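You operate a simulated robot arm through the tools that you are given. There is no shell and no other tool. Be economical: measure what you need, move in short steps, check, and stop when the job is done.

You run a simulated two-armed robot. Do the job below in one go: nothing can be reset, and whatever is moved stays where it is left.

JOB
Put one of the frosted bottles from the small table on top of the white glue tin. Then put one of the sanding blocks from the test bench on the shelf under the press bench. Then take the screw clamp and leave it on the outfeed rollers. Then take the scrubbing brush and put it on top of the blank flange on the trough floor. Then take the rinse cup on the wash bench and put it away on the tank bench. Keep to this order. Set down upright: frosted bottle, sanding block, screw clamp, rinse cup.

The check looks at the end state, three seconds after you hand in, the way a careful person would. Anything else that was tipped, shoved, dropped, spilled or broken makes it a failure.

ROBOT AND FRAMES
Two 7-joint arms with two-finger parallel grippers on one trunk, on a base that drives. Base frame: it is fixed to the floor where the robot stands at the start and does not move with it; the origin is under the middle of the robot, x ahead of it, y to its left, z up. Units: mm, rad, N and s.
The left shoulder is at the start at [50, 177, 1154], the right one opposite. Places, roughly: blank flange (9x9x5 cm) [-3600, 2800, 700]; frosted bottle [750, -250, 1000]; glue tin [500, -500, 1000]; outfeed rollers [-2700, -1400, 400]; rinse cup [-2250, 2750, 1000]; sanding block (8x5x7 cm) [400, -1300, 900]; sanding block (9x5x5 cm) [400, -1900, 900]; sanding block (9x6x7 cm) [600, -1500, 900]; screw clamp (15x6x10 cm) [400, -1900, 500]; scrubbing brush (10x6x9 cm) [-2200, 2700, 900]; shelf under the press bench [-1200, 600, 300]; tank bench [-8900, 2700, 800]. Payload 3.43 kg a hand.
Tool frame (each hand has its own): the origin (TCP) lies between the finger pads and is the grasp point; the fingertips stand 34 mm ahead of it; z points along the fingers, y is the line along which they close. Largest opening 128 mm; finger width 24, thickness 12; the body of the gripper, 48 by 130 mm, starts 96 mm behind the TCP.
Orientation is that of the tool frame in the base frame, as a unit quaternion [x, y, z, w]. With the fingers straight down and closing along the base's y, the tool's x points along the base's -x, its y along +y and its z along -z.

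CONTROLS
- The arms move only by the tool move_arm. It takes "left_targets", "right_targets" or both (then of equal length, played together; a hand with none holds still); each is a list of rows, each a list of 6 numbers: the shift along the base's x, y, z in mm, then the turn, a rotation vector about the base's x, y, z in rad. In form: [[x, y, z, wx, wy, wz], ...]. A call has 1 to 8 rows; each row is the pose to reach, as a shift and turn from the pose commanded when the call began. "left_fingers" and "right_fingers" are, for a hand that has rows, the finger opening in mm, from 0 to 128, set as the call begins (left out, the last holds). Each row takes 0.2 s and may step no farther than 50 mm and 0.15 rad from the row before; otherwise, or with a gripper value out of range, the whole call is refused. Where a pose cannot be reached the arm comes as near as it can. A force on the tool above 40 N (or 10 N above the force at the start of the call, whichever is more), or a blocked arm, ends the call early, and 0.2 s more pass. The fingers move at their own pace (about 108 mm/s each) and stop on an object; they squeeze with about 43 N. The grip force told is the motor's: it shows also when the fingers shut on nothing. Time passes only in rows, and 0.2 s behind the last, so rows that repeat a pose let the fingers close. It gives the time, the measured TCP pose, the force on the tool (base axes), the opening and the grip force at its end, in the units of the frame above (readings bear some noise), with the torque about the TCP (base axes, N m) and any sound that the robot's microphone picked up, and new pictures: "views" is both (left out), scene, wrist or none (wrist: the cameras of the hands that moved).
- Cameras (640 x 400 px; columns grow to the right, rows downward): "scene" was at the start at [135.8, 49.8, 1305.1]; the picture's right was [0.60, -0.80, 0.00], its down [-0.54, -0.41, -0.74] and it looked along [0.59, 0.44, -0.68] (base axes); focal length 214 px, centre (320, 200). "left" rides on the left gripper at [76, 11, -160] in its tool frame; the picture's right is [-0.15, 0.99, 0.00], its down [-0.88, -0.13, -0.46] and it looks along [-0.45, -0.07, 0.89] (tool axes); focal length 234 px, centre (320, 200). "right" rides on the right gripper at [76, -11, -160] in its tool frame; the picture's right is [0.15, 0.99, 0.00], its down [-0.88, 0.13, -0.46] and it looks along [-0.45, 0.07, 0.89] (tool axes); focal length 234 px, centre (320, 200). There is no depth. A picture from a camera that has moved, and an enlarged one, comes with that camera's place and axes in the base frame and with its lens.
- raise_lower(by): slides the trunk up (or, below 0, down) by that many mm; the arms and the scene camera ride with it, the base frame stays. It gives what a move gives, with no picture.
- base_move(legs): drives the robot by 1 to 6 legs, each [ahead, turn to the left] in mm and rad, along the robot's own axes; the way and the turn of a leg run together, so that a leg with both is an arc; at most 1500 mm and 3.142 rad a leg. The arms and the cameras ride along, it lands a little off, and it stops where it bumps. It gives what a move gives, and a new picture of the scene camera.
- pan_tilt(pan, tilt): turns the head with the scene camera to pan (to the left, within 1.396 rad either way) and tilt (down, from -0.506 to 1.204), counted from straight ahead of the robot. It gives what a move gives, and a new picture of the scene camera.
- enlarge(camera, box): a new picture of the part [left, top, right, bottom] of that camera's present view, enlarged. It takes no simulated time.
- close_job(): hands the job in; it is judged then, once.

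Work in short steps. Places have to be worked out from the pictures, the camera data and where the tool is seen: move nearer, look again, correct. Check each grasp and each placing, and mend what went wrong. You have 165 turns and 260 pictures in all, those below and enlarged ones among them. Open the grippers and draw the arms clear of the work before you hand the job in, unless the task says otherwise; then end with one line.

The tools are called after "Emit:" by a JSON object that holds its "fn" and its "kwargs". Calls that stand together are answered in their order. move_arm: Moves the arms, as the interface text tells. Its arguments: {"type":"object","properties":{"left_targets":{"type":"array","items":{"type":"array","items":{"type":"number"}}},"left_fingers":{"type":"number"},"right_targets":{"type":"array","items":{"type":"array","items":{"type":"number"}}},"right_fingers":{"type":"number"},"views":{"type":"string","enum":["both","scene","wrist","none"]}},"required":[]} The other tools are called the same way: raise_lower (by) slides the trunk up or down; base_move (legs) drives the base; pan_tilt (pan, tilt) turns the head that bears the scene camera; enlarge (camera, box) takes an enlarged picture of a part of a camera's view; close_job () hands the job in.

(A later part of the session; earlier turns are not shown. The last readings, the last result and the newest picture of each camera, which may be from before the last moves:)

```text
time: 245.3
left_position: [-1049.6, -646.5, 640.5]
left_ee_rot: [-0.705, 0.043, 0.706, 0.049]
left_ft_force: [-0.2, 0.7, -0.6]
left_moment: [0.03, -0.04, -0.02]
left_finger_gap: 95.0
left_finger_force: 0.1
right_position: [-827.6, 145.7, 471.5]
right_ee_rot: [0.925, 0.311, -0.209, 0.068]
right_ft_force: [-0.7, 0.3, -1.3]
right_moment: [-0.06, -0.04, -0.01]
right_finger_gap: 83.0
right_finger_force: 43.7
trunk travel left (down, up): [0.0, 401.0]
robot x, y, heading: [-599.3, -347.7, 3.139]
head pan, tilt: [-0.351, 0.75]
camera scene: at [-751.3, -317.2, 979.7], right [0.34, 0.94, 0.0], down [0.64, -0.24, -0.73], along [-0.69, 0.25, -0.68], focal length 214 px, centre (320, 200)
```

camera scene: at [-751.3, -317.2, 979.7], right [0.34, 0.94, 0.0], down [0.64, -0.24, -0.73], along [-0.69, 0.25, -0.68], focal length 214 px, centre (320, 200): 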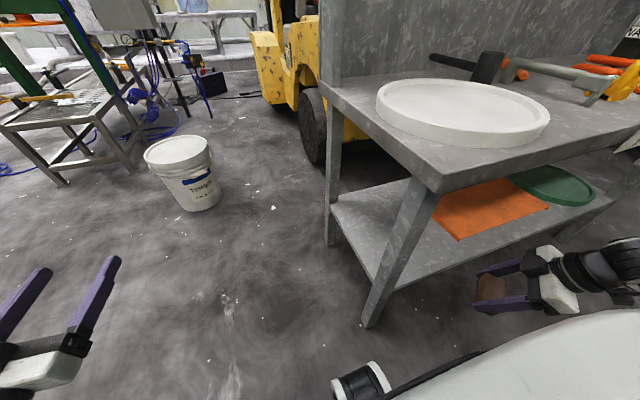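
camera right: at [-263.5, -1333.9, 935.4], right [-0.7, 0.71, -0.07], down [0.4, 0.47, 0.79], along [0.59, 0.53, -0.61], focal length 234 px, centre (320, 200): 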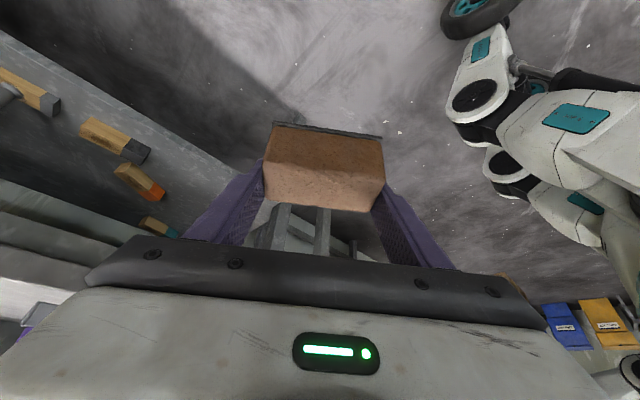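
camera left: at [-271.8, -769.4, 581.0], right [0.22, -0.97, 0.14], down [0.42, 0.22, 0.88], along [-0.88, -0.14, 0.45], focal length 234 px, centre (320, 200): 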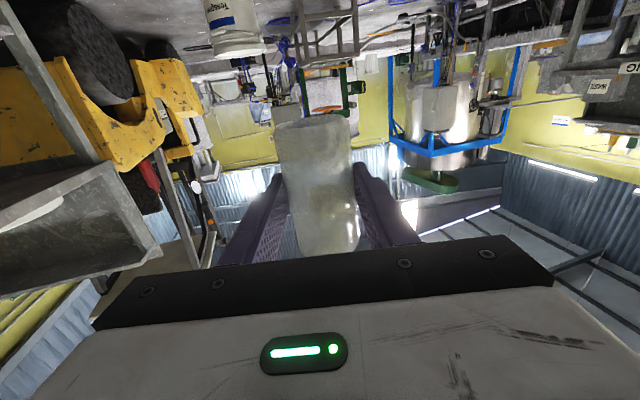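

I extend the right hand to rel ≈334 at z≈420, still mostly in front of the shelf edge, and use the wrist camera to check the shelf height.

Emit:
{"fn": "move_arm", "kwargs": {"right_targets": [[-20, 0, -20, 0, 0, 0], [-40, 0, -40, 0, 0, 0], [-60, 0, -50, 0, 0, 0], [-60, 0, -50, 0, 0, 0]], "views": "both"}}

```text
time: 246.3
left_position: [-1049.6, -645.3, 639.7]
left_ee_rot: [-0.705, 0.044, 0.706, 0.05]
left_ft_force: [0.6, 1.3, -0.7]
left_moment: [0.0, 0.03, -0.02]
left_finger_gap: 94.8
left_finger_force: 0.1
right_position: [-888.1, 147.4, 420.5]
right_ee_rot: [0.925, 0.311, -0.209, 0.068]
right_ft_force: [0.5, 0.0, -0.7]
right_moment: [-0.03, 0.03, 0.01]
right_finger_gap: 82.8
right_finger_force: 42.8
trunk travel left (down, up): [0.0, 401.0]
robot x, y, heading: [-604.8, -349.7, 3.141]
head pan, tilt: [-0.351, 0.75]
camera scene: at [-751.3, -317.1, 979.6], right [0.35, 0.94, 0.0], down [0.64, -0.24, -0.73], along [-0.69, 0.25, -0.68], focal length 214 px, centre (320, 200)
camera right: at [-785.2, 238.8, 533.5], right [0.7, -0.71, -0.07], down [-0.4, -0.47, 0.79], along [-0.59, -0.53, -0.61], focal length 234 px, centre (320, 200)
```

scene: 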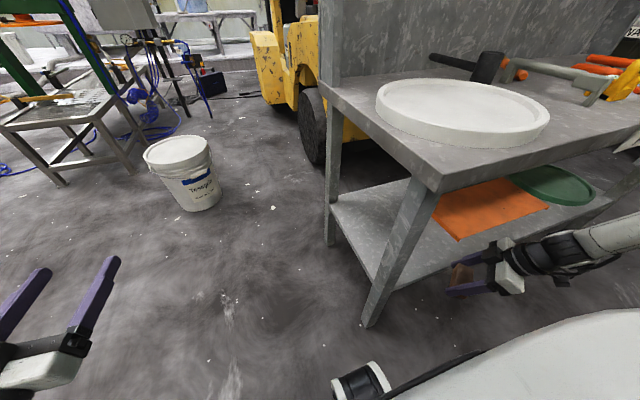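
right: 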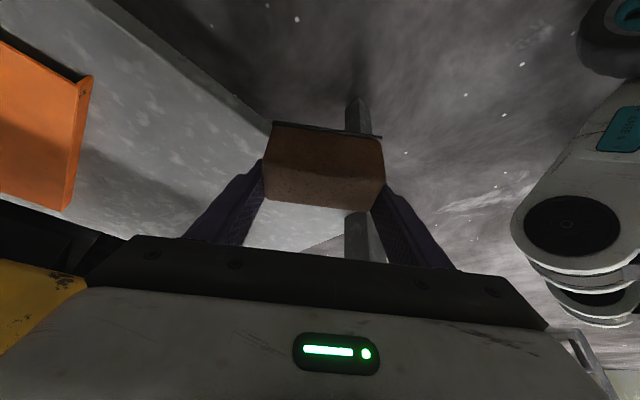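

I enlarge the wrist view to locate the shelf's front edge lines.

Emit:
{"fn": "enlarge", "kwargs": {"camera": "right", "box": [80, 0, 400, 200]}}

Emit:
{"fn": "enlarge", "kwargs": {"camera": "scene", "box": [340, 170, 540, 330]}}

```text
2.00 times, centred on (240, 100) of right
camera zoom: at [-785.2, 238.8, 533.5], right [0.7, -0.71, -0.07], down [-0.4, -0.47, 0.79], along [-0.59, -0.53, -0.61], focal length 468 px, centre (480, 400)
```

zoom: 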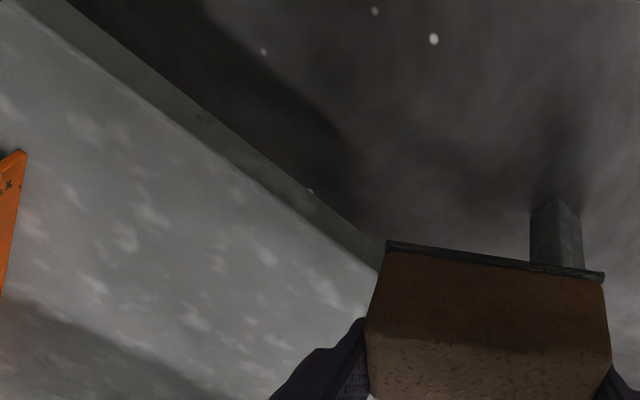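

```text
2.50 times, centred on (440, 250) of scene
camera zoom: at [-751.3, -317.1, 979.6], right [0.35, 0.94, 0.0], down [0.64, -0.24, -0.73], along [-0.69, 0.25, -0.68], focal length 536 px, centre (20, 75)
```

zoom: 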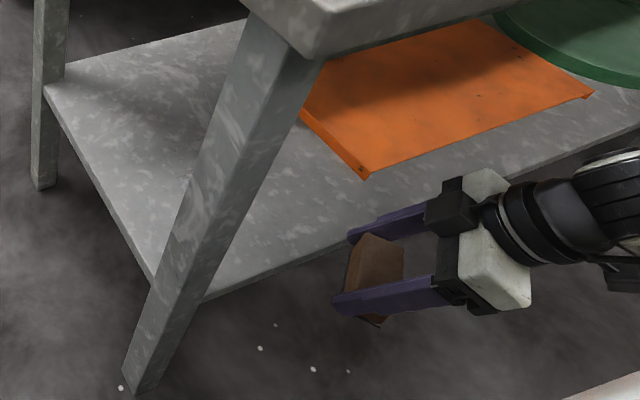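

Both views agree: shelf edge x≈-957, top z≈322, so touchdown is at TCP z≈363. I extend 40 mm and drive 85 mm in with the block's underside at ≈375.

Emit:
{"fn": "move_arm", "kwargs": {"right_targets": [[-20, 0, 0, 0, 0, 0], [-42, 0, 0, 0, 0, 0], [-42, 0, 0, 0, 0, 0]], "views": "none"}}

Emit:
{"fn": "base_move", "kwargs": {"legs": [[85, 0]]}}

```text
time: 247.1
left_position: [-1048.5, -646.2, 640.1]
left_ee_rot: [-0.705, 0.043, 0.706, 0.05]
left_ft_force: [0.6, -0.5, -0.3]
left_moment: [0.0, 0.0, 0.02]
left_finger_gap: 95.3
left_finger_force: 0.1
right_position: [-932.1, 144.7, 421.8]
right_ee_rot: [0.924, 0.312, -0.21, 0.069]
right_ft_force: [-0.4, -0.3, -0.2]
right_moment: [0.02, -0.02, 0.0]
right_finger_gap: 83.2
right_finger_force: 42.8
trunk travel left (down, up): [0.0, 401.0]
robot x, y, heading: [-603.3, -346.6, 3.139]
head pan, tilt: [-0.351, 0.75]
```

```text
time: 248.3
left_position: [-1136.5, -644.0, 639.5]
left_ee_rot: [-0.705, 0.045, 0.706, 0.051]
left_ft_force: [-0.2, -0.9, 0.1]
left_moment: [0.01, -0.01, 0.0]
left_finger_gap: 95.3
left_finger_force: 0.1
right_position: [-1008.6, 145.1, 416.9]
right_ee_rot: [0.927, 0.306, -0.204, 0.073]
right_ft_force: [-0.4, 0.6, -0.3]
right_moment: [-0.03, 0.01, -0.05]
right_finger_gap: 83.2
right_finger_force: 43.0
trunk travel left (down, up): [0.0, 401.0]
robot x, y, heading: [-692.0, -344.2, 3.137]
head pan, tilt: [-0.351, 0.75]
stopped in leg 1: the robot was blocked; the commanded pose is now the measured one
camera scene: at [-837.2, -316.6, 979.7], right [0.35, 0.94, 0.0], down [0.64, -0.24, -0.73], along [-0.69, 0.25, -0.68], focal length 214 px, centre (320, 200)
```

scene: 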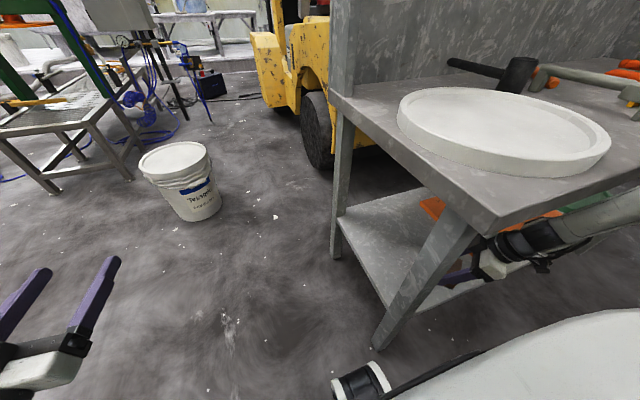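

The forearm just touched the bench lip at the end of the drive; the block is over the shelf. I lower it slowly.

Emit:
{"fn": "move_arm", "kwargs": {"right_targets": [[3, 0, -10, 0, 0, 0], [3, 0, -20, 0, 0, 0], [3, 0, -32, 0, 0, 0], [3, 0, -42, 0, 0, 0]], "views": "wrist"}}

```text
time: 249.3
left_position: [-1135.3, -645.0, 639.7]
left_ee_rot: [-0.705, 0.045, 0.706, 0.05]
left_ft_force: [0.1, -0.6, -0.8]
left_moment: [0.0, -0.02, 0.03]
left_finger_gap: 94.9
left_finger_force: 0.1
right_position: [-1005.2, 142.7, 374.5]
right_ee_rot: [0.927, 0.306, -0.204, 0.072]
right_ft_force: [0.2, 0.8, 0.2]
right_moment: [0.01, -0.02, 0.0]
right_finger_gap: 83.3
right_finger_force: 42.6
trunk travel left (down, up): [0.0, 401.0]
robot x, y, heading: [-687.6, -344.1, 3.134]
head pan, tilt: [-0.351, 0.75]
camera right: at [-903.2, 234.9, 488.9], right [0.7, -0.71, -0.05], down [-0.41, -0.46, 0.79], along [-0.59, -0.53, -0.62], focal length 234 px, centre (320, 200)
```

right: 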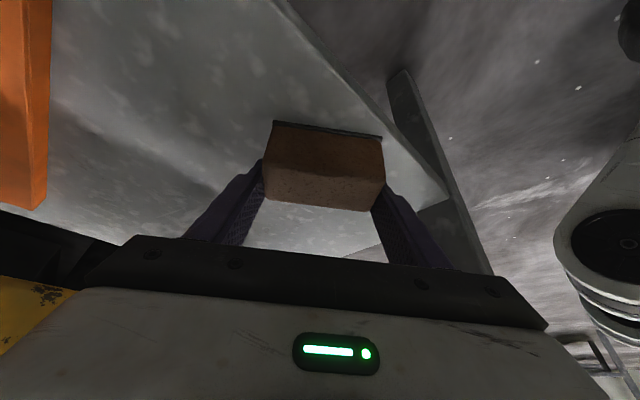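

The block's nearest corner is just at the shelf edge, so I move it 28 mm deeper before setting down.

Emit:
{"fn": "move_arm", "kwargs": {"right_targets": [[-10, 0, 0, 0, 0, 0], [-20, 0, 0, 0, 0, 0], [-28, 0, 0, 0, 0, 0], [-28, 0, 0, 0, 0, 0]], "views": "wrist"}}

```text
time: 250.3
left_position: [-1131.9, -645.0, 643.2]
left_ee_rot: [-0.702, 0.044, 0.709, 0.049]
left_ft_force: [0.8, 0.0, 0.1]
left_moment: [0.03, 0.0, -0.03]
left_finger_gap: 94.8
left_finger_force: 0.1
right_position: [-1026.9, 145.1, 374.9]
right_ee_rot: [0.929, 0.299, -0.207, 0.072]
right_ft_force: [0.4, -1.0, -0.3]
right_moment: [-0.01, 0.01, -0.01]
right_finger_gap: 83.0
right_finger_force: 42.8
trunk travel left (down, up): [0.0, 401.0]
robot x, y, heading: [-686.6, -347.2, 3.134]
head pan, tilt: [-0.351, 0.75]
camera right: at [-922.4, 236.6, 488.6], right [0.69, -0.72, -0.05], down [-0.42, -0.45, 0.79], along [-0.59, -0.52, -0.61], focal length 234 px, centre (320, 200)
```

right: 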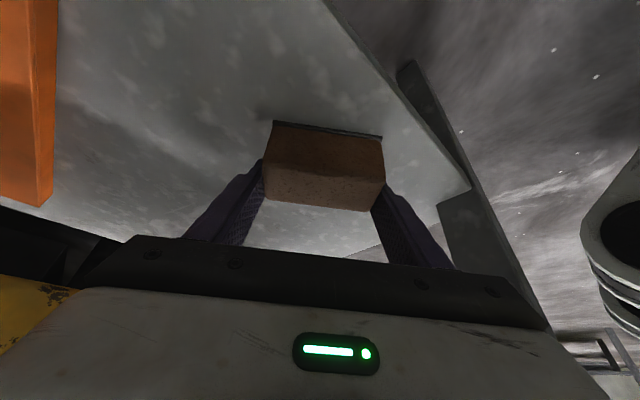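

Now well inside the edge. I lower to contact in small steps.

Emit:
{"fn": "move_arm", "kwargs": {"right_targets": [[0, 0, -4, 0, 0, 0], [0, 0, -7, 0, 0, 0], [0, 0, -10, 0, 0, 0], [0, 0, -12, 0, 0, 0], [0, 0, -14, 0, 0, 0]], "views": "both"}}

```text
time: 251.5
left_position: [-1135.9, -644.7, 642.0]
left_ee_rot: [-0.704, 0.044, 0.707, 0.05]
left_ft_force: [-0.4, 0.1, 1.2]
left_moment: [0.02, 0.04, 0.0]
left_finger_gap: 94.9
left_finger_force: 0.1
right_position: [-1032.2, 144.4, 362.7]
right_ee_rot: [0.927, 0.304, -0.207, 0.07]
right_ft_force: [-0.4, -0.9, -1.5]
right_moment: [0.02, 0.02, 0.0]
right_finger_gap: 83.0
right_finger_force: 42.5
trunk travel left (down, up): [0.0, 401.0]
robot x, y, heading: [-690.2, -345.3, 3.137]
head pan, tilt: [-0.351, 0.75]
camera scene: at [-834.5, -317.0, 980.1], right [0.35, 0.94, 0.0], down [0.64, -0.24, -0.73], along [-0.69, 0.25, -0.68], focal length 214 px, centre (320, 200)
camera right: at [-929.1, 235.8, 475.9], right [0.69, -0.72, -0.06], down [-0.41, -0.46, 0.79], along [-0.59, -0.52, -0.61], focal length 234 px, centre (320, 200)
```

scene: 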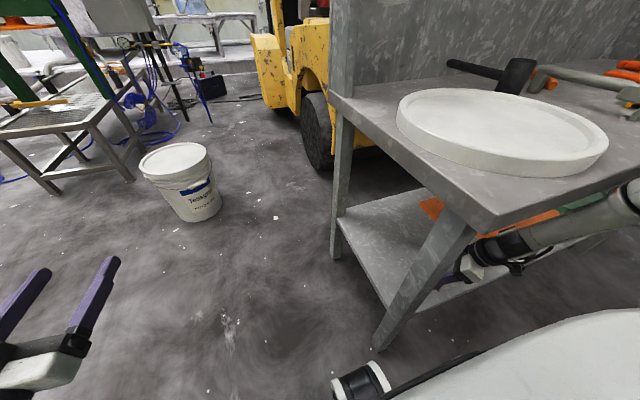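
right: 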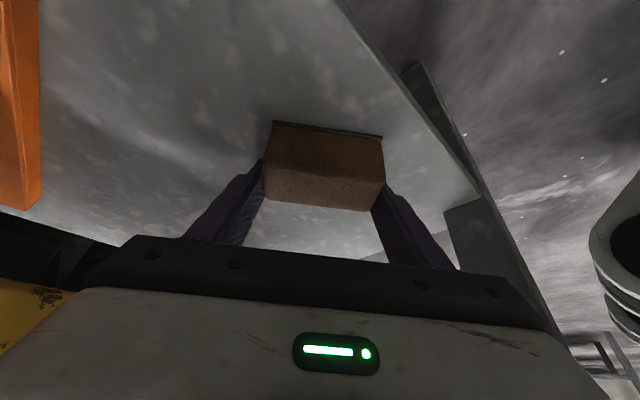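

No contact yet at 363. I continue down in 2 mm steps.

Emit:
{"fn": "move_arm", "kwargs": {"right_targets": [[0, 0, -3, 0, 0, 0], [0, 0, -6, 0, 0, 0], [0, 0, -9, 0, 0, 0], [0, 0, -12, 0, 0, 0], [0, 0, -15, 0, 0, 0]], "views": "wrist"}}

```text
time: 252.7
left_position: [-1136.4, -644.3, 639.6]
left_ee_rot: [-0.705, 0.044, 0.706, 0.051]
left_ft_force: [0.2, 0.1, -0.1]
left_moment: [0.02, -0.02, -0.03]
left_finger_gap: 95.1
left_finger_force: 0.0
right_position: [-1032.2, 144.2, 359.8]
right_ee_rot: [0.927, 0.306, -0.205, 0.07]
right_ft_force: [-2.4, -0.4, 4.2]
right_moment: [0.12, 0.26, 0.05]
right_finger_gap: 83.2
right_finger_force: 43.0
right hand out of reach, approached as far as the arm can: row 2, 3, 4, 5
trunk travel left (down, up): [0.0, 401.0]
robot x, y, heading: [-684.1, -347.0, 3.141]
head pan, tilt: [-0.351, 0.75]
camera right: at [-928.7, 236.3, 474.3], right [0.7, -0.71, -0.06], down [-0.41, -0.46, 0.79], along [-0.59, -0.53, -0.61], focal length 234 px, centre (320, 200)
```

right: 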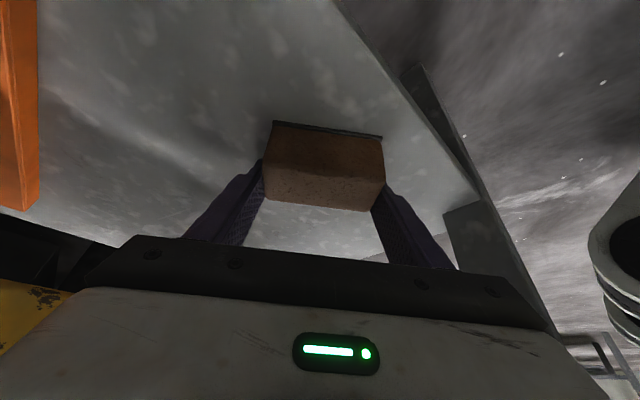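

Contact with the shelf (4 N). I open the fingers to release.

Emit:
{"fn": "move_arm", "kwargs": {"right_targets": [[0, 0, 0, 0, 0, 0], [0, 0, 0, 0, 0, 0], [0, 0, 0, 0, 0, 0]], "right_fingers": 125, "views": "wrist"}}

```text
time: 253.5
left_position: [-1136.1, -644.6, 639.4]
left_ee_rot: [-0.705, 0.044, 0.706, 0.05]
left_ft_force: [-0.2, 0.5, 0.3]
left_moment: [-0.02, -0.02, -0.02]
left_finger_gap: 95.1
left_finger_force: 0.2
right_position: [-1030.2, 145.0, 360.0]
right_ee_rot: [0.927, 0.307, -0.204, 0.072]
right_ft_force: [0.2, 0.2, 0.2]
right_moment: [-0.02, 0.01, -0.03]
right_finger_gap: 125.1
right_finger_force: 0.2
trunk travel left (down, up): [0.0, 401.0]
robot x, y, heading: [-686.8, -346.0, 3.136]
head pan, tilt: [-0.351, 0.75]
camera right: at [-927.6, 236.4, 473.5], right [0.7, -0.71, -0.05], down [-0.41, -0.46, 0.79], along [-0.59, -0.53, -0.62], focal length 234 px, centre (320, 200)
```

right: 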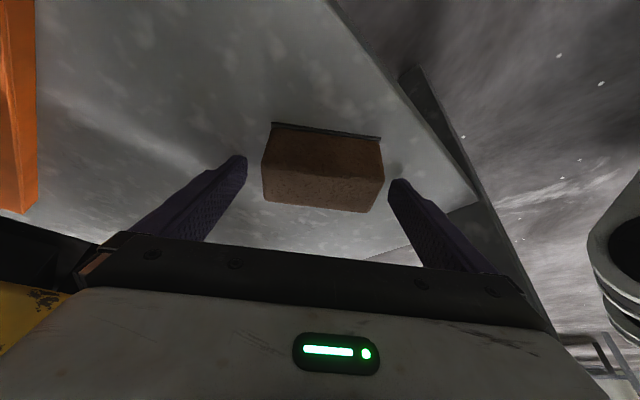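

The block stands on the shelf. I withdraw in the plane of the fingers (out along +x/+y and up a little).

Emit:
{"fn": "move_arm", "kwargs": {"right_targets": [[16, 12, 12, 0, 0, 0], [32, 24, 22, 0, 0, 0], [50, 38, 30, 0, 0, 0], [70, 53, 36, 0, 0, 0], [95, 71, 40, 0, 0, 0], [125, 85, 40, 0, 0, 0], [165, 90, 40, 0, 0, 0]], "views": "both"}}

```text
time: 255.1
left_position: [-1136.1, -644.4, 640.2]
left_ee_rot: [-0.705, 0.045, 0.706, 0.05]
left_ft_force: [-0.3, 0.8, -1.1]
left_moment: [0.02, 0.02, 0.0]
left_finger_gap: 94.9
left_finger_force: 0.0
right_position: [-863.3, 231.1, 401.0]
right_ee_rot: [0.927, 0.305, -0.204, 0.071]
right_ft_force: [1.1, -0.2, 0.2]
right_moment: [0.03, -0.01, -0.02]
right_finger_gap: 125.1
right_finger_force: 0.1
trunk travel left (down, up): [0.0, 401.0]
robot x, y, heading: [-688.0, -345.2, 3.139]
head pan, tilt: [-0.351, 0.75]
camera scene: at [-837.3, -316.8, 979.6], right [0.35, 0.94, 0.0], down [0.64, -0.24, -0.73], along [-0.69, 0.25, -0.68], focal length 214 px, centre (320, 200)
camera right: at [-760.0, 322.9, 515.5], right [0.7, -0.71, -0.05], down [-0.41, -0.46, 0.79], along [-0.59, -0.53, -0.62], focal length 234 px, centre (320, 200)
```

scene: 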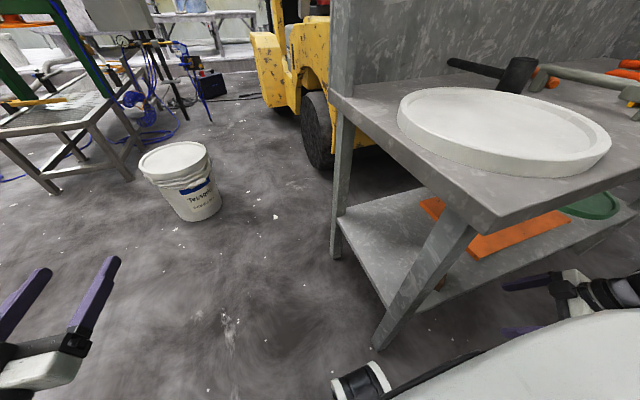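
right: 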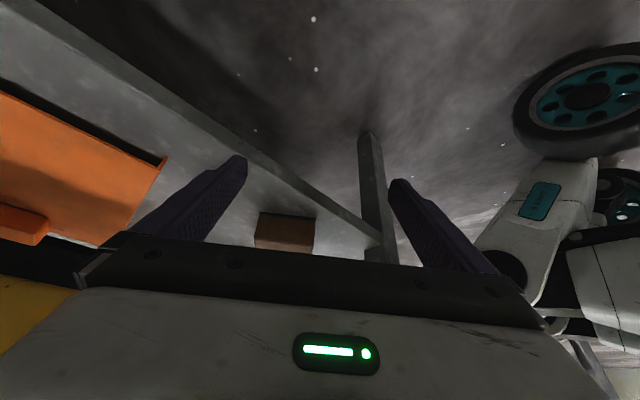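

The block sits on the shelf behind the front leg. Next the clamp: the left hand is already horizontal, so I test here in the open whether it can get down to z≈510 that way.

Emit:
{"fn": "move_arm", "kwargs": {"left_targets": [[-40, 0, -20, 0, 0, 0], [-80, 0, -45, 0, 0, 0], [-110, 0, -75, 0, 0, 0], [-120, 0, -105, 0, 0, 0], [-120, 0, -135, 0, 0, 0], [-120, 0, -135, 0, 0, 0]], "views": "none"}}

```text
time: 256.5
left_position: [-1258.8, -646.4, 504.6]
left_ee_rot: [0.705, -0.046, -0.705, -0.055]
left_ft_force: [-0.2, 0.4, -0.3]
left_moment: [0.0, 0.01, 0.03]
left_finger_gap: 94.9
left_finger_force: 0.1
right_position: [-863.3, 231.7, 400.6]
right_ee_rot: [0.927, 0.306, -0.203, 0.073]
right_ft_force: [0.7, 0.2, 0.1]
right_moment: [0.02, -0.01, 0.05]
right_finger_gap: 125.2
right_finger_force: 0.1
trunk travel left (down, up): [0.0, 401.0]
robot x, y, heading: [-691.2, -347.8, 3.135]
head pan, tilt: [-0.351, 0.75]
```

Reachable (rel 568/299 at z=505). I draw the left hand back in, then leave the press bench by reversing south-east, planning the sweeps to stay clear of both benches.

Emit:
{"fn": "move_arm", "kwargs": {"left_targets": [[40, 0, 15, 0, 0, 0], [80, 0, 30, 0, 0, 0], [120, 0, 45, 0, 0, 0], [120, 0, 45, 0, 0, 0]], "views": "none"}}

Emit:
{"fn": "base_move", "kwargs": {"legs": [[-70, 0], [0, -0.7], [-360, 0]]}}

```text
time: 257.5
left_position: [-1139.5, -647.2, 549.9]
left_ee_rot: [0.706, -0.045, -0.705, -0.054]
left_ft_force: [-0.1, -0.1, 1.1]
left_moment: [-0.02, -0.02, -0.01]
left_finger_gap: 95.2
left_finger_force: 0.1
left hand out of reach, approached as far as the arm can: row 1, 2
right_position: [-862.5, 230.9, 401.6]
right_ee_rot: [0.927, 0.306, -0.204, 0.072]
right_ft_force: [0.0, 0.6, -0.3]
right_moment: [0.0, 0.0, 0.02]
right_finger_gap: 125.1
right_finger_force: 0.0
trunk travel left (down, up): [0.0, 401.0]
robot x, y, heading: [-687.4, -346.1, 3.137]
head pan, tilt: [-0.351, 0.75]
```

```text
time: 262.3
left_position: [-882.2, -520.6, 548.5]
left_ee_rot: [0.647, -0.285, -0.644, -0.292]
left_ft_force: [0.4, -0.1, -0.3]
left_moment: [-0.01, 0.0, -0.03]
left_finger_gap: 95.3
left_finger_force: 0.1
right_position: [-106.4, -24.7, 401.5]
right_ee_rot: [0.976, -0.03, -0.217, -0.003]
right_ft_force: [0.3, -1.2, 0.4]
right_moment: [-0.01, -0.01, -0.02]
right_finger_gap: 125.0
right_finger_force: 0.1
trunk travel left (down, up): [0.0, 401.0]
robot x, y, heading: [-345.4, -578.1, 2.434]
head pan, tilt: [-0.351, 0.75]
camera scene: at [-438.4, -461.6, 979.6], right [0.87, 0.49, 0.0], down [0.34, -0.59, -0.73], along [-0.36, 0.64, -0.68], focal length 214 px, centre (320, 200)
```

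scene: 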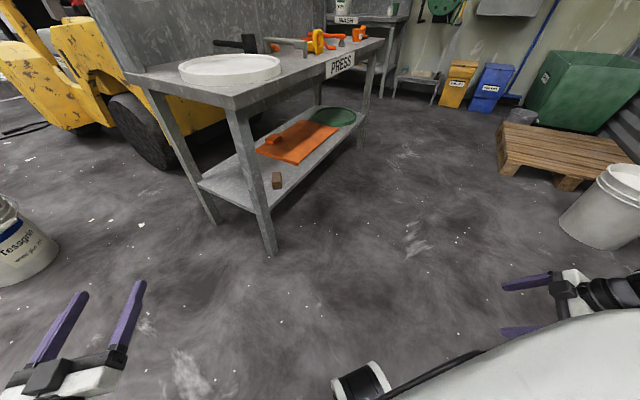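

The block is upright on the shelf. Now I turn to face -y and drive along the test bench.

Emit:
{"fn": "base_move", "kwargs": {"legs": [[0, 1.14], [0, 1.14], [1450, 0], [100, 0]]}}

Emit:
{"fn": "base_move", "kwargs": {"legs": [[0, 1.5708]]}}

```text
time: 275.9
left_position: [-89.5, -2594.3, 549.2]
left_ee_rot: [-0.537, -0.46, 0.543, -0.453]
left_ft_force: [-0.2, -0.8, -0.5]
left_moment: [-0.01, 0.03, -0.01]
left_finger_gap: 95.1
left_finger_force: 0.0
right_position: [-960.5, -2294.6, 401.3]
right_ee_rot: [0.451, 0.866, -0.096, 0.195]
right_ft_force: [0.2, -0.3, 0.4]
right_moment: [-0.01, 0.01, 0.03]
right_finger_gap: 125.1
right_finger_force: 0.0
trunk travel left (down, up): [0.0, 401.0]
robot x, y, heading: [-381.0, -2138.5, -1.606]
head pan, tilt: [-0.351, 0.75]
camera scene: at [-413.0, -2283.2, 979.7], right [-0.93, 0.37, 0.0], down [0.25, 0.63, -0.73], along [-0.27, -0.68, -0.68], focal length 214 px, centre (320, 200)
```

scene: 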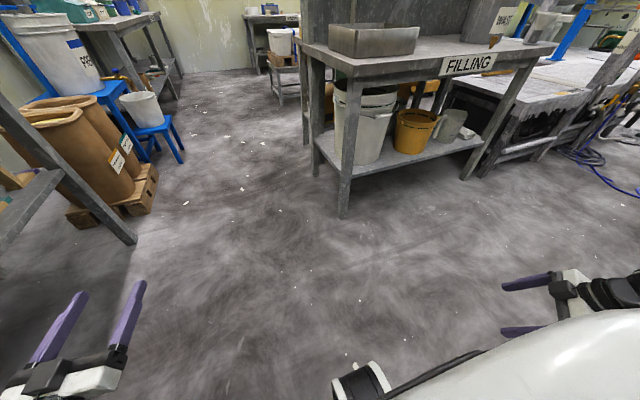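

```text
time: 280.1
left_position: [83.1, -1852.4, 548.1]
left_ee_rot: [0.059, 0.705, -0.069, 0.704]
left_ft_force: [-0.6, -0.1, 0.1]
left_moment: [0.02, -0.03, 0.0]
left_finger_gap: 95.1
left_finger_force: 0.0
right_position: [-229.5, -2720.1, 400.9]
right_ee_rot: [-0.287, 0.933, 0.069, 0.206]
right_ft_force: [0.0, 0.1, -0.5]
right_moment: [0.0, 0.04, 0.01]
right_finger_gap: 125.0
right_finger_force: 0.1
trunk travel left (down, up): [0.0, 401.0]
robot x, y, heading: [-376.1, -2136.2, -0.043]
head pan, tilt: [-0.351, 0.75]
camera scene: at [-233.5, -2171.6, 979.7], right [-0.39, -0.92, 0.0], down [-0.63, 0.26, -0.73], along [0.67, -0.28, -0.68], focal length 214 px, centre (320, 200)
```

scene: 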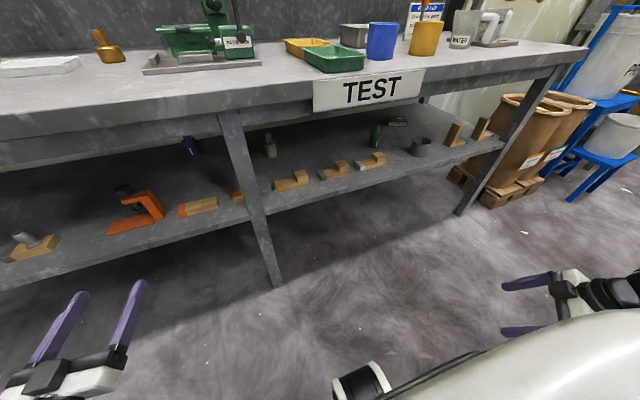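

The clamp is visible on the lower shelf. I turn the head towards it for a better look.

Emit:
{"fn": "pan_tilt", "kwargs": {"pan": 0.35, "tilt": 0.55}}

Emit:
{"fn": "enlarge", "kwargs": {"camera": "scene", "box": [240, 150, 440, 290]}}

```text
time: 281.2
left_position: [82.7, -1852.1, 549.8]
left_ee_rot: [0.06, 0.705, -0.069, 0.704]
left_ft_force: [0.3, 0.7, 0.2]
left_moment: [0.0, 0.03, -0.05]
left_finger_gap: 95.0
left_finger_force: 0.0
right_position: [-228.7, -2718.5, 401.7]
right_ee_rot: [-0.287, 0.933, 0.069, 0.206]
right_ft_force: [0.1, -0.5, 0.2]
right_moment: [0.04, -0.03, 0.0]
right_finger_gap: 125.0
right_finger_force: 0.0
trunk travel left (down, up): [0.0, 401.0]
robot x, y, heading: [-382.2, -2135.8, -0.045]
head pan, tilt: [0.351, 0.55]
camera scene: at [-224.2, -2112.7, 997.0], right [0.3, -0.95, 0.0], down [-0.5, -0.16, -0.85], along [0.81, 0.26, -0.52], focal length 214 px, centre (320, 200)
```

scene: 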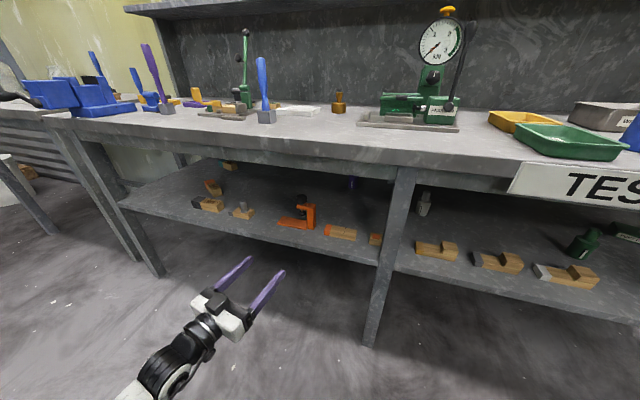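

```text
2.86 times, centred on (340, 220) of scene
camera zoom: at [-224.2, -2112.7, 997.0], right [0.3, -0.95, 0.0], down [-0.5, -0.16, -0.85], along [0.81, 0.26, -0.52], focal length 613 px, centre (263, 143)
```

zoom: 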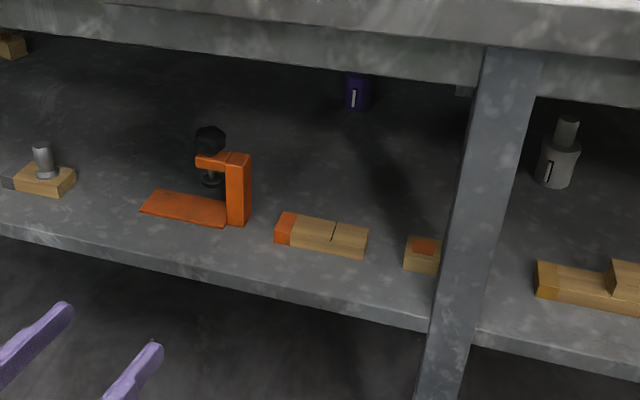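

The clamp has a flat base plate, an upright post at its right end and a screw hanging from the top arm; I plan to grip the post low, below the screw tip, with the horizontal tool. I align the hand's yaw with +x, centre it near y≈-1900, and take a wrist view.

Emit:
{"fn": "move_arm", "kwargs": {"left_targets": [[0, -15, 0, 0, 0, 0.09], [0, -30, 0, 0, 0, 0.18], [0, -45, 0, 0, 0, 0.18], [0, -45, 0, 0, 0, 0.18]], "left_fingers": 60, "views": "both"}}

```text
time: 282.2
left_position: [77.7, -1792.1, 570.1]
left_ee_rot: [-0.003, 0.708, -0.011, 0.706]
left_ft_force: [0.5, -0.2, 0.3]
left_moment: [0.01, -0.06, -0.01]
left_finger_gap: 59.7
left_finger_force: 0.1
left hand out of reach, approached as far as the arm can: row 1, 2, 3, 4
right_position: [-228.5, -2718.8, 401.4]
right_ee_rot: [-0.287, 0.933, 0.068, 0.205]
right_ft_force: [-0.4, 0.2, 0.1]
right_moment: [-0.01, -0.01, 0.0]
right_finger_gap: 124.9
right_finger_force: 0.0
trunk travel left (down, up): [0.0, 401.0]
robot x, y, heading: [-379.8, -2135.8, -0.045]
head pan, tilt: [0.351, 0.55]
camera scene: at [-224.2, -2112.6, 997.0], right [0.3, -0.95, 0.0], down [-0.5, -0.16, -0.85], along [0.81, 0.26, -0.52], focal length 214 px, centre (320, 200)
camera left: at [-80.2, -1780.5, 494.1], right [0.01, 0.99, 0.13], down [-0.46, -0.11, 0.88], along [0.89, -0.07, 0.45], focal length 234 px, centre (320, 200)
```

scene: 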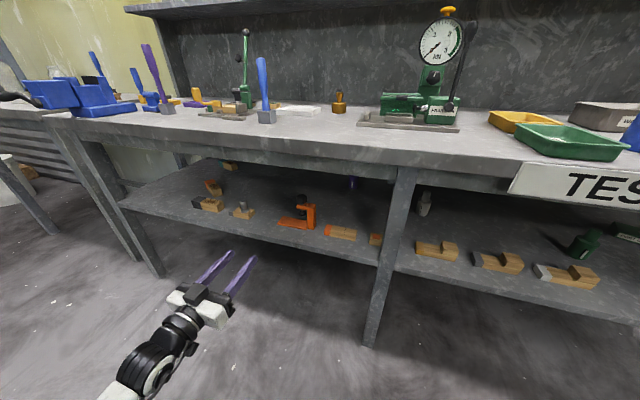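
left: 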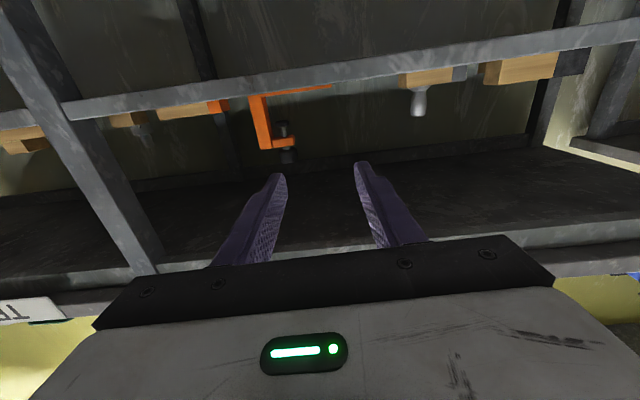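

Wrist and scene views give: shelf top ≈505, clamp post front ≈(339,-1893), shelf edge x≈260. I reposition the base so that the hand can come in straight along +x at rel ≈(568,299).

Emit:
{"fn": "base_move", "kwargs": {"legs": [[0, 1.089], [-135, 0], [0, -0.969]]}}

Emit:
{"fn": "move_arm", "kwargs": {"left_targets": [[20, -20, -5, 0, 0, 0], [40, -40, -10, 0, 0, 0], [60, -45, -20, 0, 0, 0], [60, -45, -30, 0, 0, 0], [60, -45, -30, 0, 0, 0]], "views": "both"}}

```text
time: 285.1
left_position: [-436.1, -1566.1, 570.1]
left_ee_rot: [-0.349, 0.615, 0.336, 0.622]
left_ft_force: [0.2, 0.2, 0.3]
left_moment: [0.01, -0.04, -0.01]
left_finger_gap: 60.0
left_finger_force: 0.0
right_position: [181.3, -2317.0, 396.9]
right_ee_rot: [0.703, -0.678, -0.169, -0.134]
right_ft_force: [-14.5, 0.4, 6.4]
right_moment: [-0.37, -1.79, -0.71]
right_finger_gap: 116.7
right_finger_force: 0.1
trunk travel left (down, up): [0.0, 401.0]
robot x, y, heading: [-379.2, -2135.2, 0.978]
head pan, tilt: [0.351, 0.55]
stopped in leg 1: the force on the tool passed its limit (the readings are from after the stop); the commanded pose is now the measured one
camera scene: at [-320.8, -1991.1, 997.1], right [0.97, -0.24, 0.0], down [-0.12, -0.51, -0.85], along [0.21, 0.83, -0.52], focal length 214 px, centre (320, 200)
```

scene: 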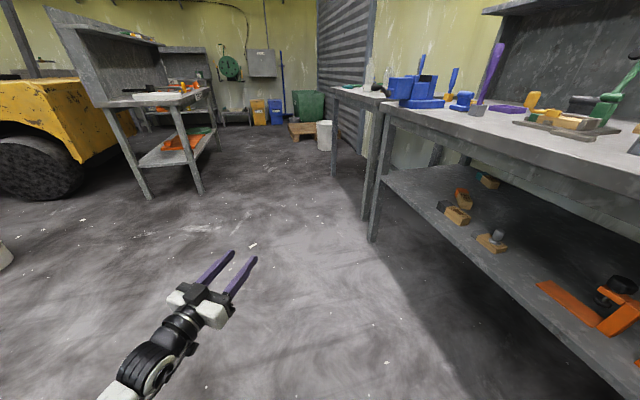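

```text
time: 286.3
left_position: [-436.7, -1577.7, 568.6]
left_ee_rot: [-0.349, 0.616, 0.334, 0.622]
left_ft_force: [0.2, -0.4, 0.0]
left_moment: [-0.01, 0.01, 0.0]
left_finger_gap: 59.7
left_finger_force: 0.0
left hand out of reach, approached as far as the arm can: row 1, 2, 3, 4, 5
right_position: [183.8, -2314.7, 397.2]
right_ee_rot: [0.703, -0.678, -0.168, -0.136]
right_ft_force: [-19.5, 2.0, -2.2]
right_moment: [-0.02, -1.67, -0.95]
right_finger_gap: 114.0
right_finger_force: 0.0
trunk travel left (down, up): [0.0, 401.0]
robot x, y, heading: [-379.5, -2135.9, 0.982]
head pan, tilt: [0.351, 0.55]
camera scene: at [-320.1, -1991.3, 997.0], right [0.97, -0.24, 0.0], down [-0.13, -0.51, -0.85], along [0.21, 0.83, -0.52], focal length 214 px, centre (320, 200)
camera left: at [-530.2, -1707.1, 492.3], right [-0.84, 0.53, 0.12], down [-0.15, -0.44, 0.88], along [0.52, 0.72, 0.45], focal length 234 px, centre (320, 200)
```

scene: 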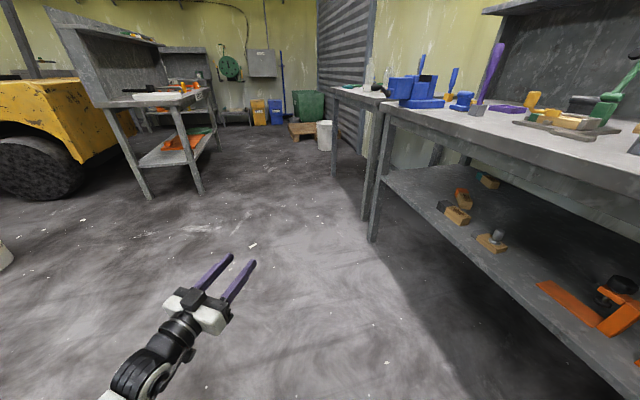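
left: 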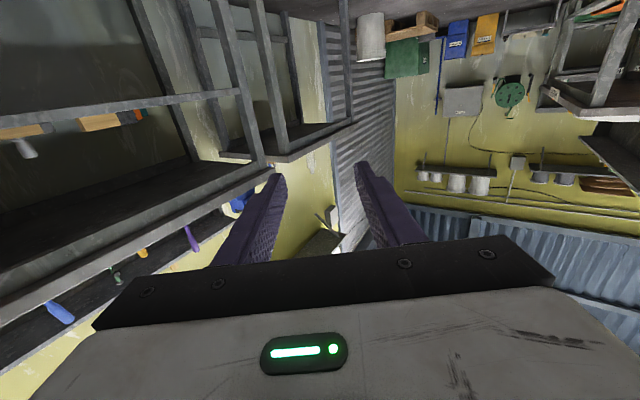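

The outstretched right hand met a bench leg (soft stop). I turn back at once and will fold the right arm in before going on.

Emit:
{"fn": "base_move", "kwargs": {"legs": [[0, -1.0]]}}

Emit:
{"fn": "move_arm", "kwargs": {"right_targets": [[0, 45, 10, 0, 0, 0], [0, 90, 20, 0, 0, 0], [0, 130, 45, 0, 0, 0], [0, 165, 80, 0, 0, 0], [0, 200, 110, 0, 0, 0], [0, 220, 150, 0, 0, 0], [0, 230, 195, 0, 0, 0], [0, 230, 240, 0, 0, 0]], "views": "scene"}}

```text
time: 289.2
left_position: [61.9, -1790.0, 567.3]
left_ee_rot: [-0.007, 0.708, -0.009, 0.706]
left_ft_force: [0.4, -0.5, -1.0]
left_moment: [-0.03, 0.03, 0.01]
left_finger_gap: 60.0
left_finger_force: 0.0
right_position: [-230.9, -2711.0, 398.7]
right_ee_rot: [-0.289, 0.933, 0.08, 0.2]
right_ft_force: [0.0, 0.8, -0.1]
right_moment: [0.0, 0.0, 0.03]
right_finger_gap: 124.9
right_finger_force: 0.1
trunk travel left (down, up): [0.0, 401.0]
robot x, y, heading: [-378.0, -2133.9, -0.035]
head pan, tilt: [0.351, 0.55]
camera scene: at [-225.3, -2110.6, 997.0], right [0.31, -0.95, 0.0], down [-0.5, -0.16, -0.85], along [0.81, 0.27, -0.52], focal length 214 px, centre (320, 200)
```

scene: 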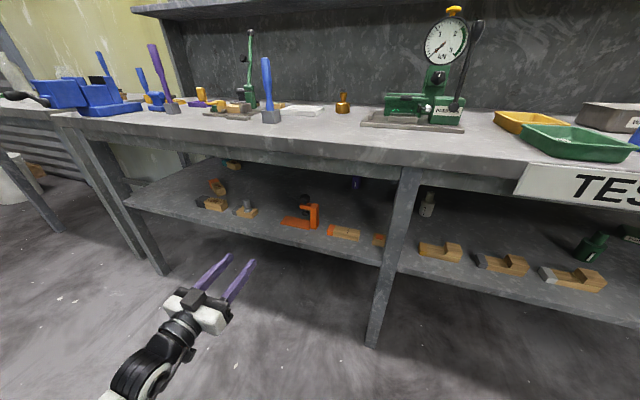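

```text
time: 291.0
left_position: [62.2, -1790.5, 569.4]
left_ee_rot: [-0.006, 0.708, -0.01, 0.706]
left_ft_force: [0.2, 0.0, 0.1]
left_moment: [0.01, 0.01, 0.03]
left_finger_gap: 60.1
left_finger_force: 0.1
right_position: [-209.7, -2533.7, 577.1]
right_ee_rot: [-0.29, 0.932, 0.082, 0.2]
right_ft_force: [-0.1, -0.3, 0.0]
right_moment: [0.02, -0.03, -0.01]
right_finger_gap: 125.0
right_finger_force: 0.2
right hand out of reach, approached as far as the arm can: row 6, 7, 8
trunk travel left (down, up): [0.0, 401.0]
robot x, y, heading: [-378.8, -2135.0, -0.031]
head pan, tilt: [0.351, 0.55]
camera scene: at [-225.4, -2110.6, 997.0], right [0.31, -0.95, 0.0], down [-0.5, -0.16, -0.85], along [0.81, 0.27, -0.52], focal length 214 px, centre (320, 200)
```

scene: 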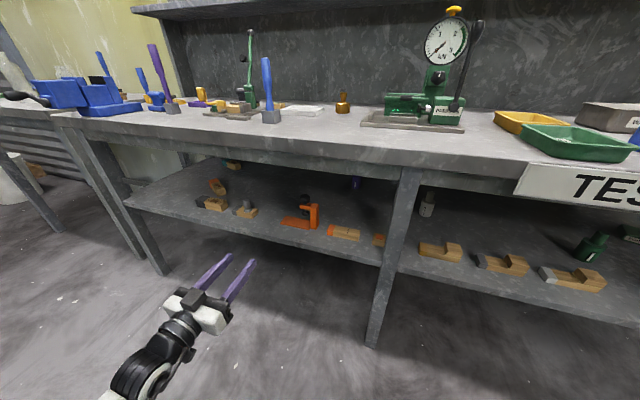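

Nothing was disturbed and the right hand is drawn in. From here a straight drive of 140 mm ahead puts the clamp at the comfortable reach (≈576, 266); I do just that.

Emit:
{"fn": "base_move", "kwargs": {"legs": [[140, 0.03]]}}

```text
time: 292.4
left_position: [196.6, -1777.5, 568.1]
left_ee_rot: [-0.019, 0.708, 0.003, 0.706]
left_ft_force: [-0.5, -0.2, -0.5]
left_moment: [0.04, 0.0, 0.02]
left_finger_gap: 60.1
left_finger_force: 0.1
right_position: [-50.4, -2532.0, 576.6]
right_ee_rot: [-0.305, 0.928, 0.085, 0.198]
right_ft_force: [-0.1, -0.3, 0.7]
right_moment: [0.02, 0.01, -0.01]
right_finger_gap: 125.2
right_finger_force: 0.1
trunk travel left (down, up): [0.0, 401.0]
robot x, y, heading: [-235.4, -2138.5, 0.003]
head pan, tilt: [0.351, 0.55]
camera scene: at [-80.1, -2107.7, 997.1], right [0.34, -0.94, 0.0], down [-0.49, -0.18, -0.85], along [0.8, 0.29, -0.52], focal length 214 px, centre (320, 200)
```

scene: 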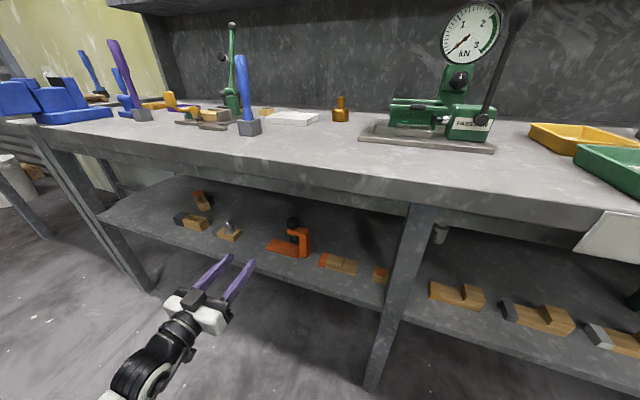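

I bring the hand in front of the clamp, to ≈(235,-1888,560), and take both views.

Emit:
{"fn": "move_arm", "kwargs": {"left_targets": [[10, -40, -2, 0, 0, 0], [20, -75, -5, 0, 0, 0], [30, -110, -8, 0, 0, 0], [40, -110, -8, 0, 0, 0], [40, -110, -8, 0, 0, 0]], "views": "wrist"}}

Emit:
{"fn": "enlarge", "kwargs": {"camera": "scene", "box": [200, 190, 400, 330]}}

```text
time: 293.6
left_position: [219.3, -1782.9, 573.3]
left_ee_rot: [-0.017, 0.709, -0.003, 0.705]
left_ft_force: [-0.3, -0.1, -0.7]
left_moment: [0.04, 0.01, 0.03]
left_finger_gap: 60.2
left_finger_force: 0.1
left hand out of reach, approached as far as the arm can: row 1, 2, 3, 4, 5
right_position: [-50.9, -2531.2, 576.1]
right_ee_rot: [-0.304, 0.928, 0.084, 0.198]
right_ft_force: [0.5, 0.8, -0.5]
right_moment: [-0.01, 0.03, 0.01]
right_finger_gap: 124.9
right_finger_force: 0.0
trunk travel left (down, up): [0.0, 401.0]
robot x, y, heading: [-231.7, -2139.1, -0.005]
head pan, tilt: [0.351, 0.55]
camera left: at [60.4, -1776.8, 498.8], right [-0.02, 0.99, 0.12], down [-0.45, -0.11, 0.89], along [0.89, -0.04, 0.45], focal length 234 px, centre (320, 200)
```

left: 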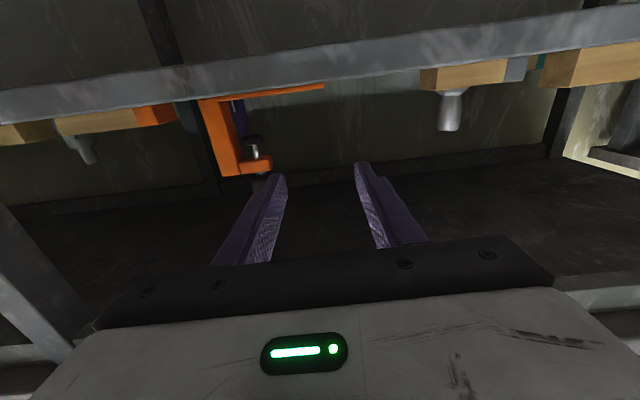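

```text
2.86 times, centred on (300, 260) of scene
camera zoom: at [-80.0, -2107.7, 997.0], right [0.34, -0.94, 0.0], down [-0.49, -0.18, -0.85], along [0.8, 0.29, -0.52], focal length 613 px, centre (377, 29)
```

zoom: 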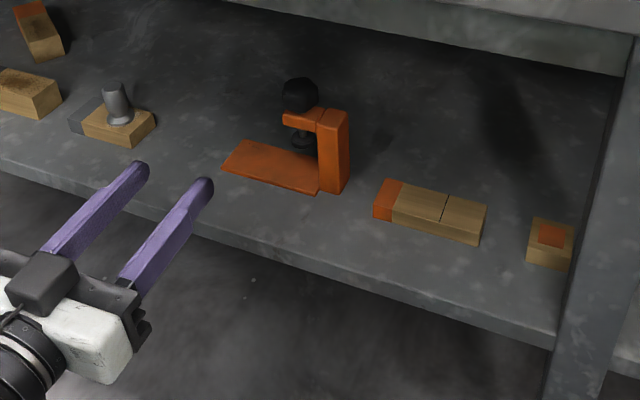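

The wrist can't go inward with zero yaw. I let the tool point slightly right (-0.2 rad), as in the pose that worked, and move again.

Emit:
{"fn": "move_arm", "kwargs": {"left_targets": [[5, -5, -3, 0, 0, -0.1], [10, -15, -6, 0, 0, -0.2], [15, -45, -8, 0, 0, -0.22], [20, -75, -10, 0, 0, -0.22], [25, -100, -12, 0, 0, -0.22], [25, -100, -12, 0, 0, -0.22]], "views": "wrist"}}

```text
time: 295.0
left_position: [246.7, -1872.3, 570.1]
left_ee_rot: [0.059, 0.706, -0.078, 0.701]
left_ft_force: [-0.2, -0.4, 0.5]
left_moment: [-0.02, -0.01, 0.01]
left_finger_gap: 60.1
left_finger_force: 0.1
left hand out of reach, approached as far as the arm can: row 5, 6
right_position: [-50.3, -2531.9, 576.7]
right_ee_rot: [-0.305, 0.928, 0.084, 0.198]
right_ft_force: [0.8, 0.0, 0.4]
right_moment: [0.01, -0.02, 0.05]
right_finger_gap: 125.1
right_finger_force: 0.1
trunk travel left (down, up): [0.0, 401.0]
robot x, y, heading: [-235.1, -2137.3, -0.001]
head pan, tilt: [0.351, 0.55]
camera left: at [93.1, -1830.9, 495.1], right [0.19, 0.97, 0.12], down [-0.46, -0.02, 0.89], along [0.86, -0.23, 0.45], focal length 234 px, centre (320, 200)
```

left: 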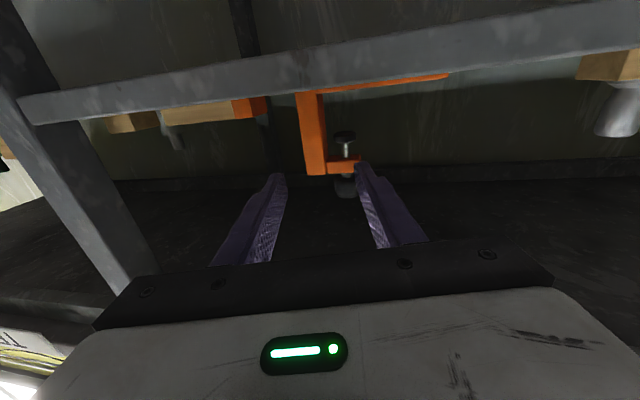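

The post is straight ahead (≈30 mm wide), the screw's foot pad ≈40 mm above the shelf, so the fingers must pass at z≈528, under the pad and over the plate. I lower to 530, correct 6 mm sideways, and look.

Emit:
{"fn": "move_arm", "kwargs": {"left_targets": [[0, -6, -15, 0, 0, 0], [0, -6, -30, 0, 0, 0], [0, -6, -41, 0, 0, 0], [20, -10, -41, 0, 0, 0], [20, -10, -41, 0, 0, 0]], "views": "wrist"}}

Emit:
{"fn": "enlarge", "kwargs": {"camera": "scene", "box": [220, 190, 380, 310]}}

```text
time: 296.2
left_position: [271.0, -1866.0, 534.2]
left_ee_rot: [0.059, 0.706, -0.08, 0.701]
left_ft_force: [-0.4, 0.0, -0.2]
left_moment: [0.0, 0.01, -0.02]
left_finger_gap: 59.9
left_finger_force: 0.1
left hand out of reach, approached as far as the arm can: row 1, 2, 3, 4, 5
right_position: [-50.9, -2530.9, 577.2]
right_ee_rot: [-0.305, 0.928, 0.085, 0.199]
right_ft_force: [-0.1, 0.2, -0.1]
right_moment: [-0.02, 0.02, -0.02]
right_finger_gap: 125.1
right_finger_force: 0.1
trunk travel left (down, up): [0.0, 401.0]
robot x, y, heading: [-229.3, -2135.2, 0.001]
head pan, tilt: [0.351, 0.55]
camera left: at [117.3, -1826.6, 458.1], right [0.19, 0.97, 0.12], down [-0.46, -0.02, 0.89], along [0.86, -0.23, 0.45], focal length 234 px, centre (320, 200)
```

left: 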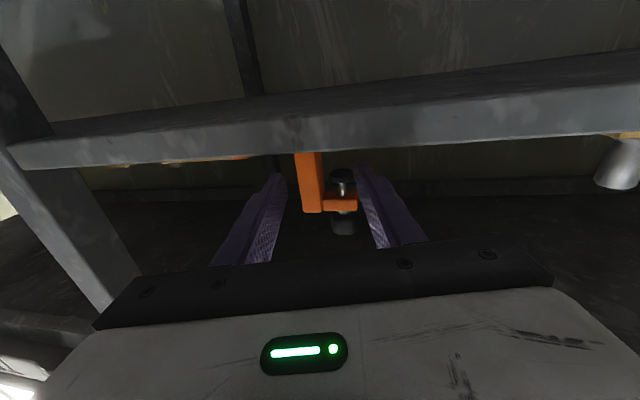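

```text
3.33 times, centred on (300, 250) of scene
camera zoom: at [-80.0, -2107.7, 997.0], right [0.34, -0.94, 0.0], down [-0.49, -0.18, -0.85], along [0.8, 0.29, -0.52], focal length 715 px, centre (387, 33)
```

zoom: 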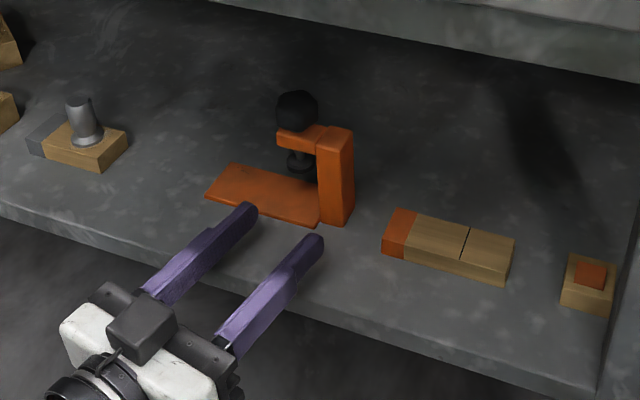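

The post needs ~10 mm more to -y. I try extending forward with a lateral correction; the reach limit should loosen when extended.

Emit:
{"fn": "move_arm", "kwargs": {"left_targets": [[10, -8, -2, 0, 0, 0], [22, -16, -5, 0, 0, 0], [22, -16, -5, 0, 0, 0]], "views": "wrist"}}

```text
time: 297.0
left_position: [294.1, -1869.7, 531.8]
left_ee_rot: [0.061, 0.706, -0.079, 0.701]
left_ft_force: [-0.1, -0.1, 0.0]
left_moment: [0.01, -0.02, -0.02]
left_finger_gap: 59.9
left_finger_force: 0.1
left hand out of reach, approached as far as the arm can: row 1, 2, 3
right_position: [-50.5, -2530.7, 575.7]
right_ee_rot: [-0.303, 0.928, 0.084, 0.198]
right_ft_force: [-1.3, 0.3, 0.1]
right_moment: [0.03, 0.0, 0.0]
right_finger_gap: 125.1
right_finger_force: 0.1
trunk travel left (down, up): [0.0, 401.0]
robot x, y, heading: [-233.4, -2140.4, 0.001]
head pan, tilt: [0.351, 0.55]
camera left: at [140.1, -1829.5, 456.0], right [0.2, 0.97, 0.12], down [-0.46, -0.01, 0.89], along [0.86, -0.23, 0.45], focal length 234 px, centre (320, 200)
```

left: 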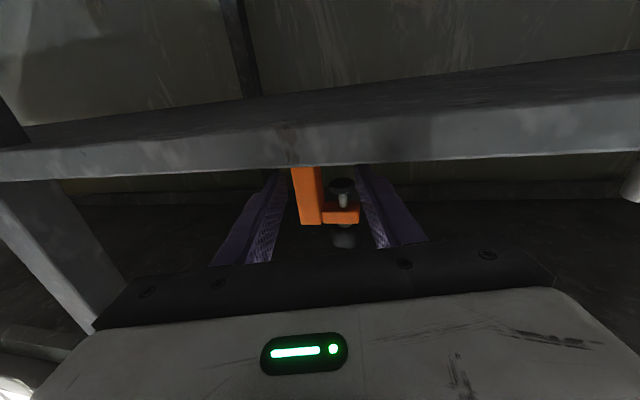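

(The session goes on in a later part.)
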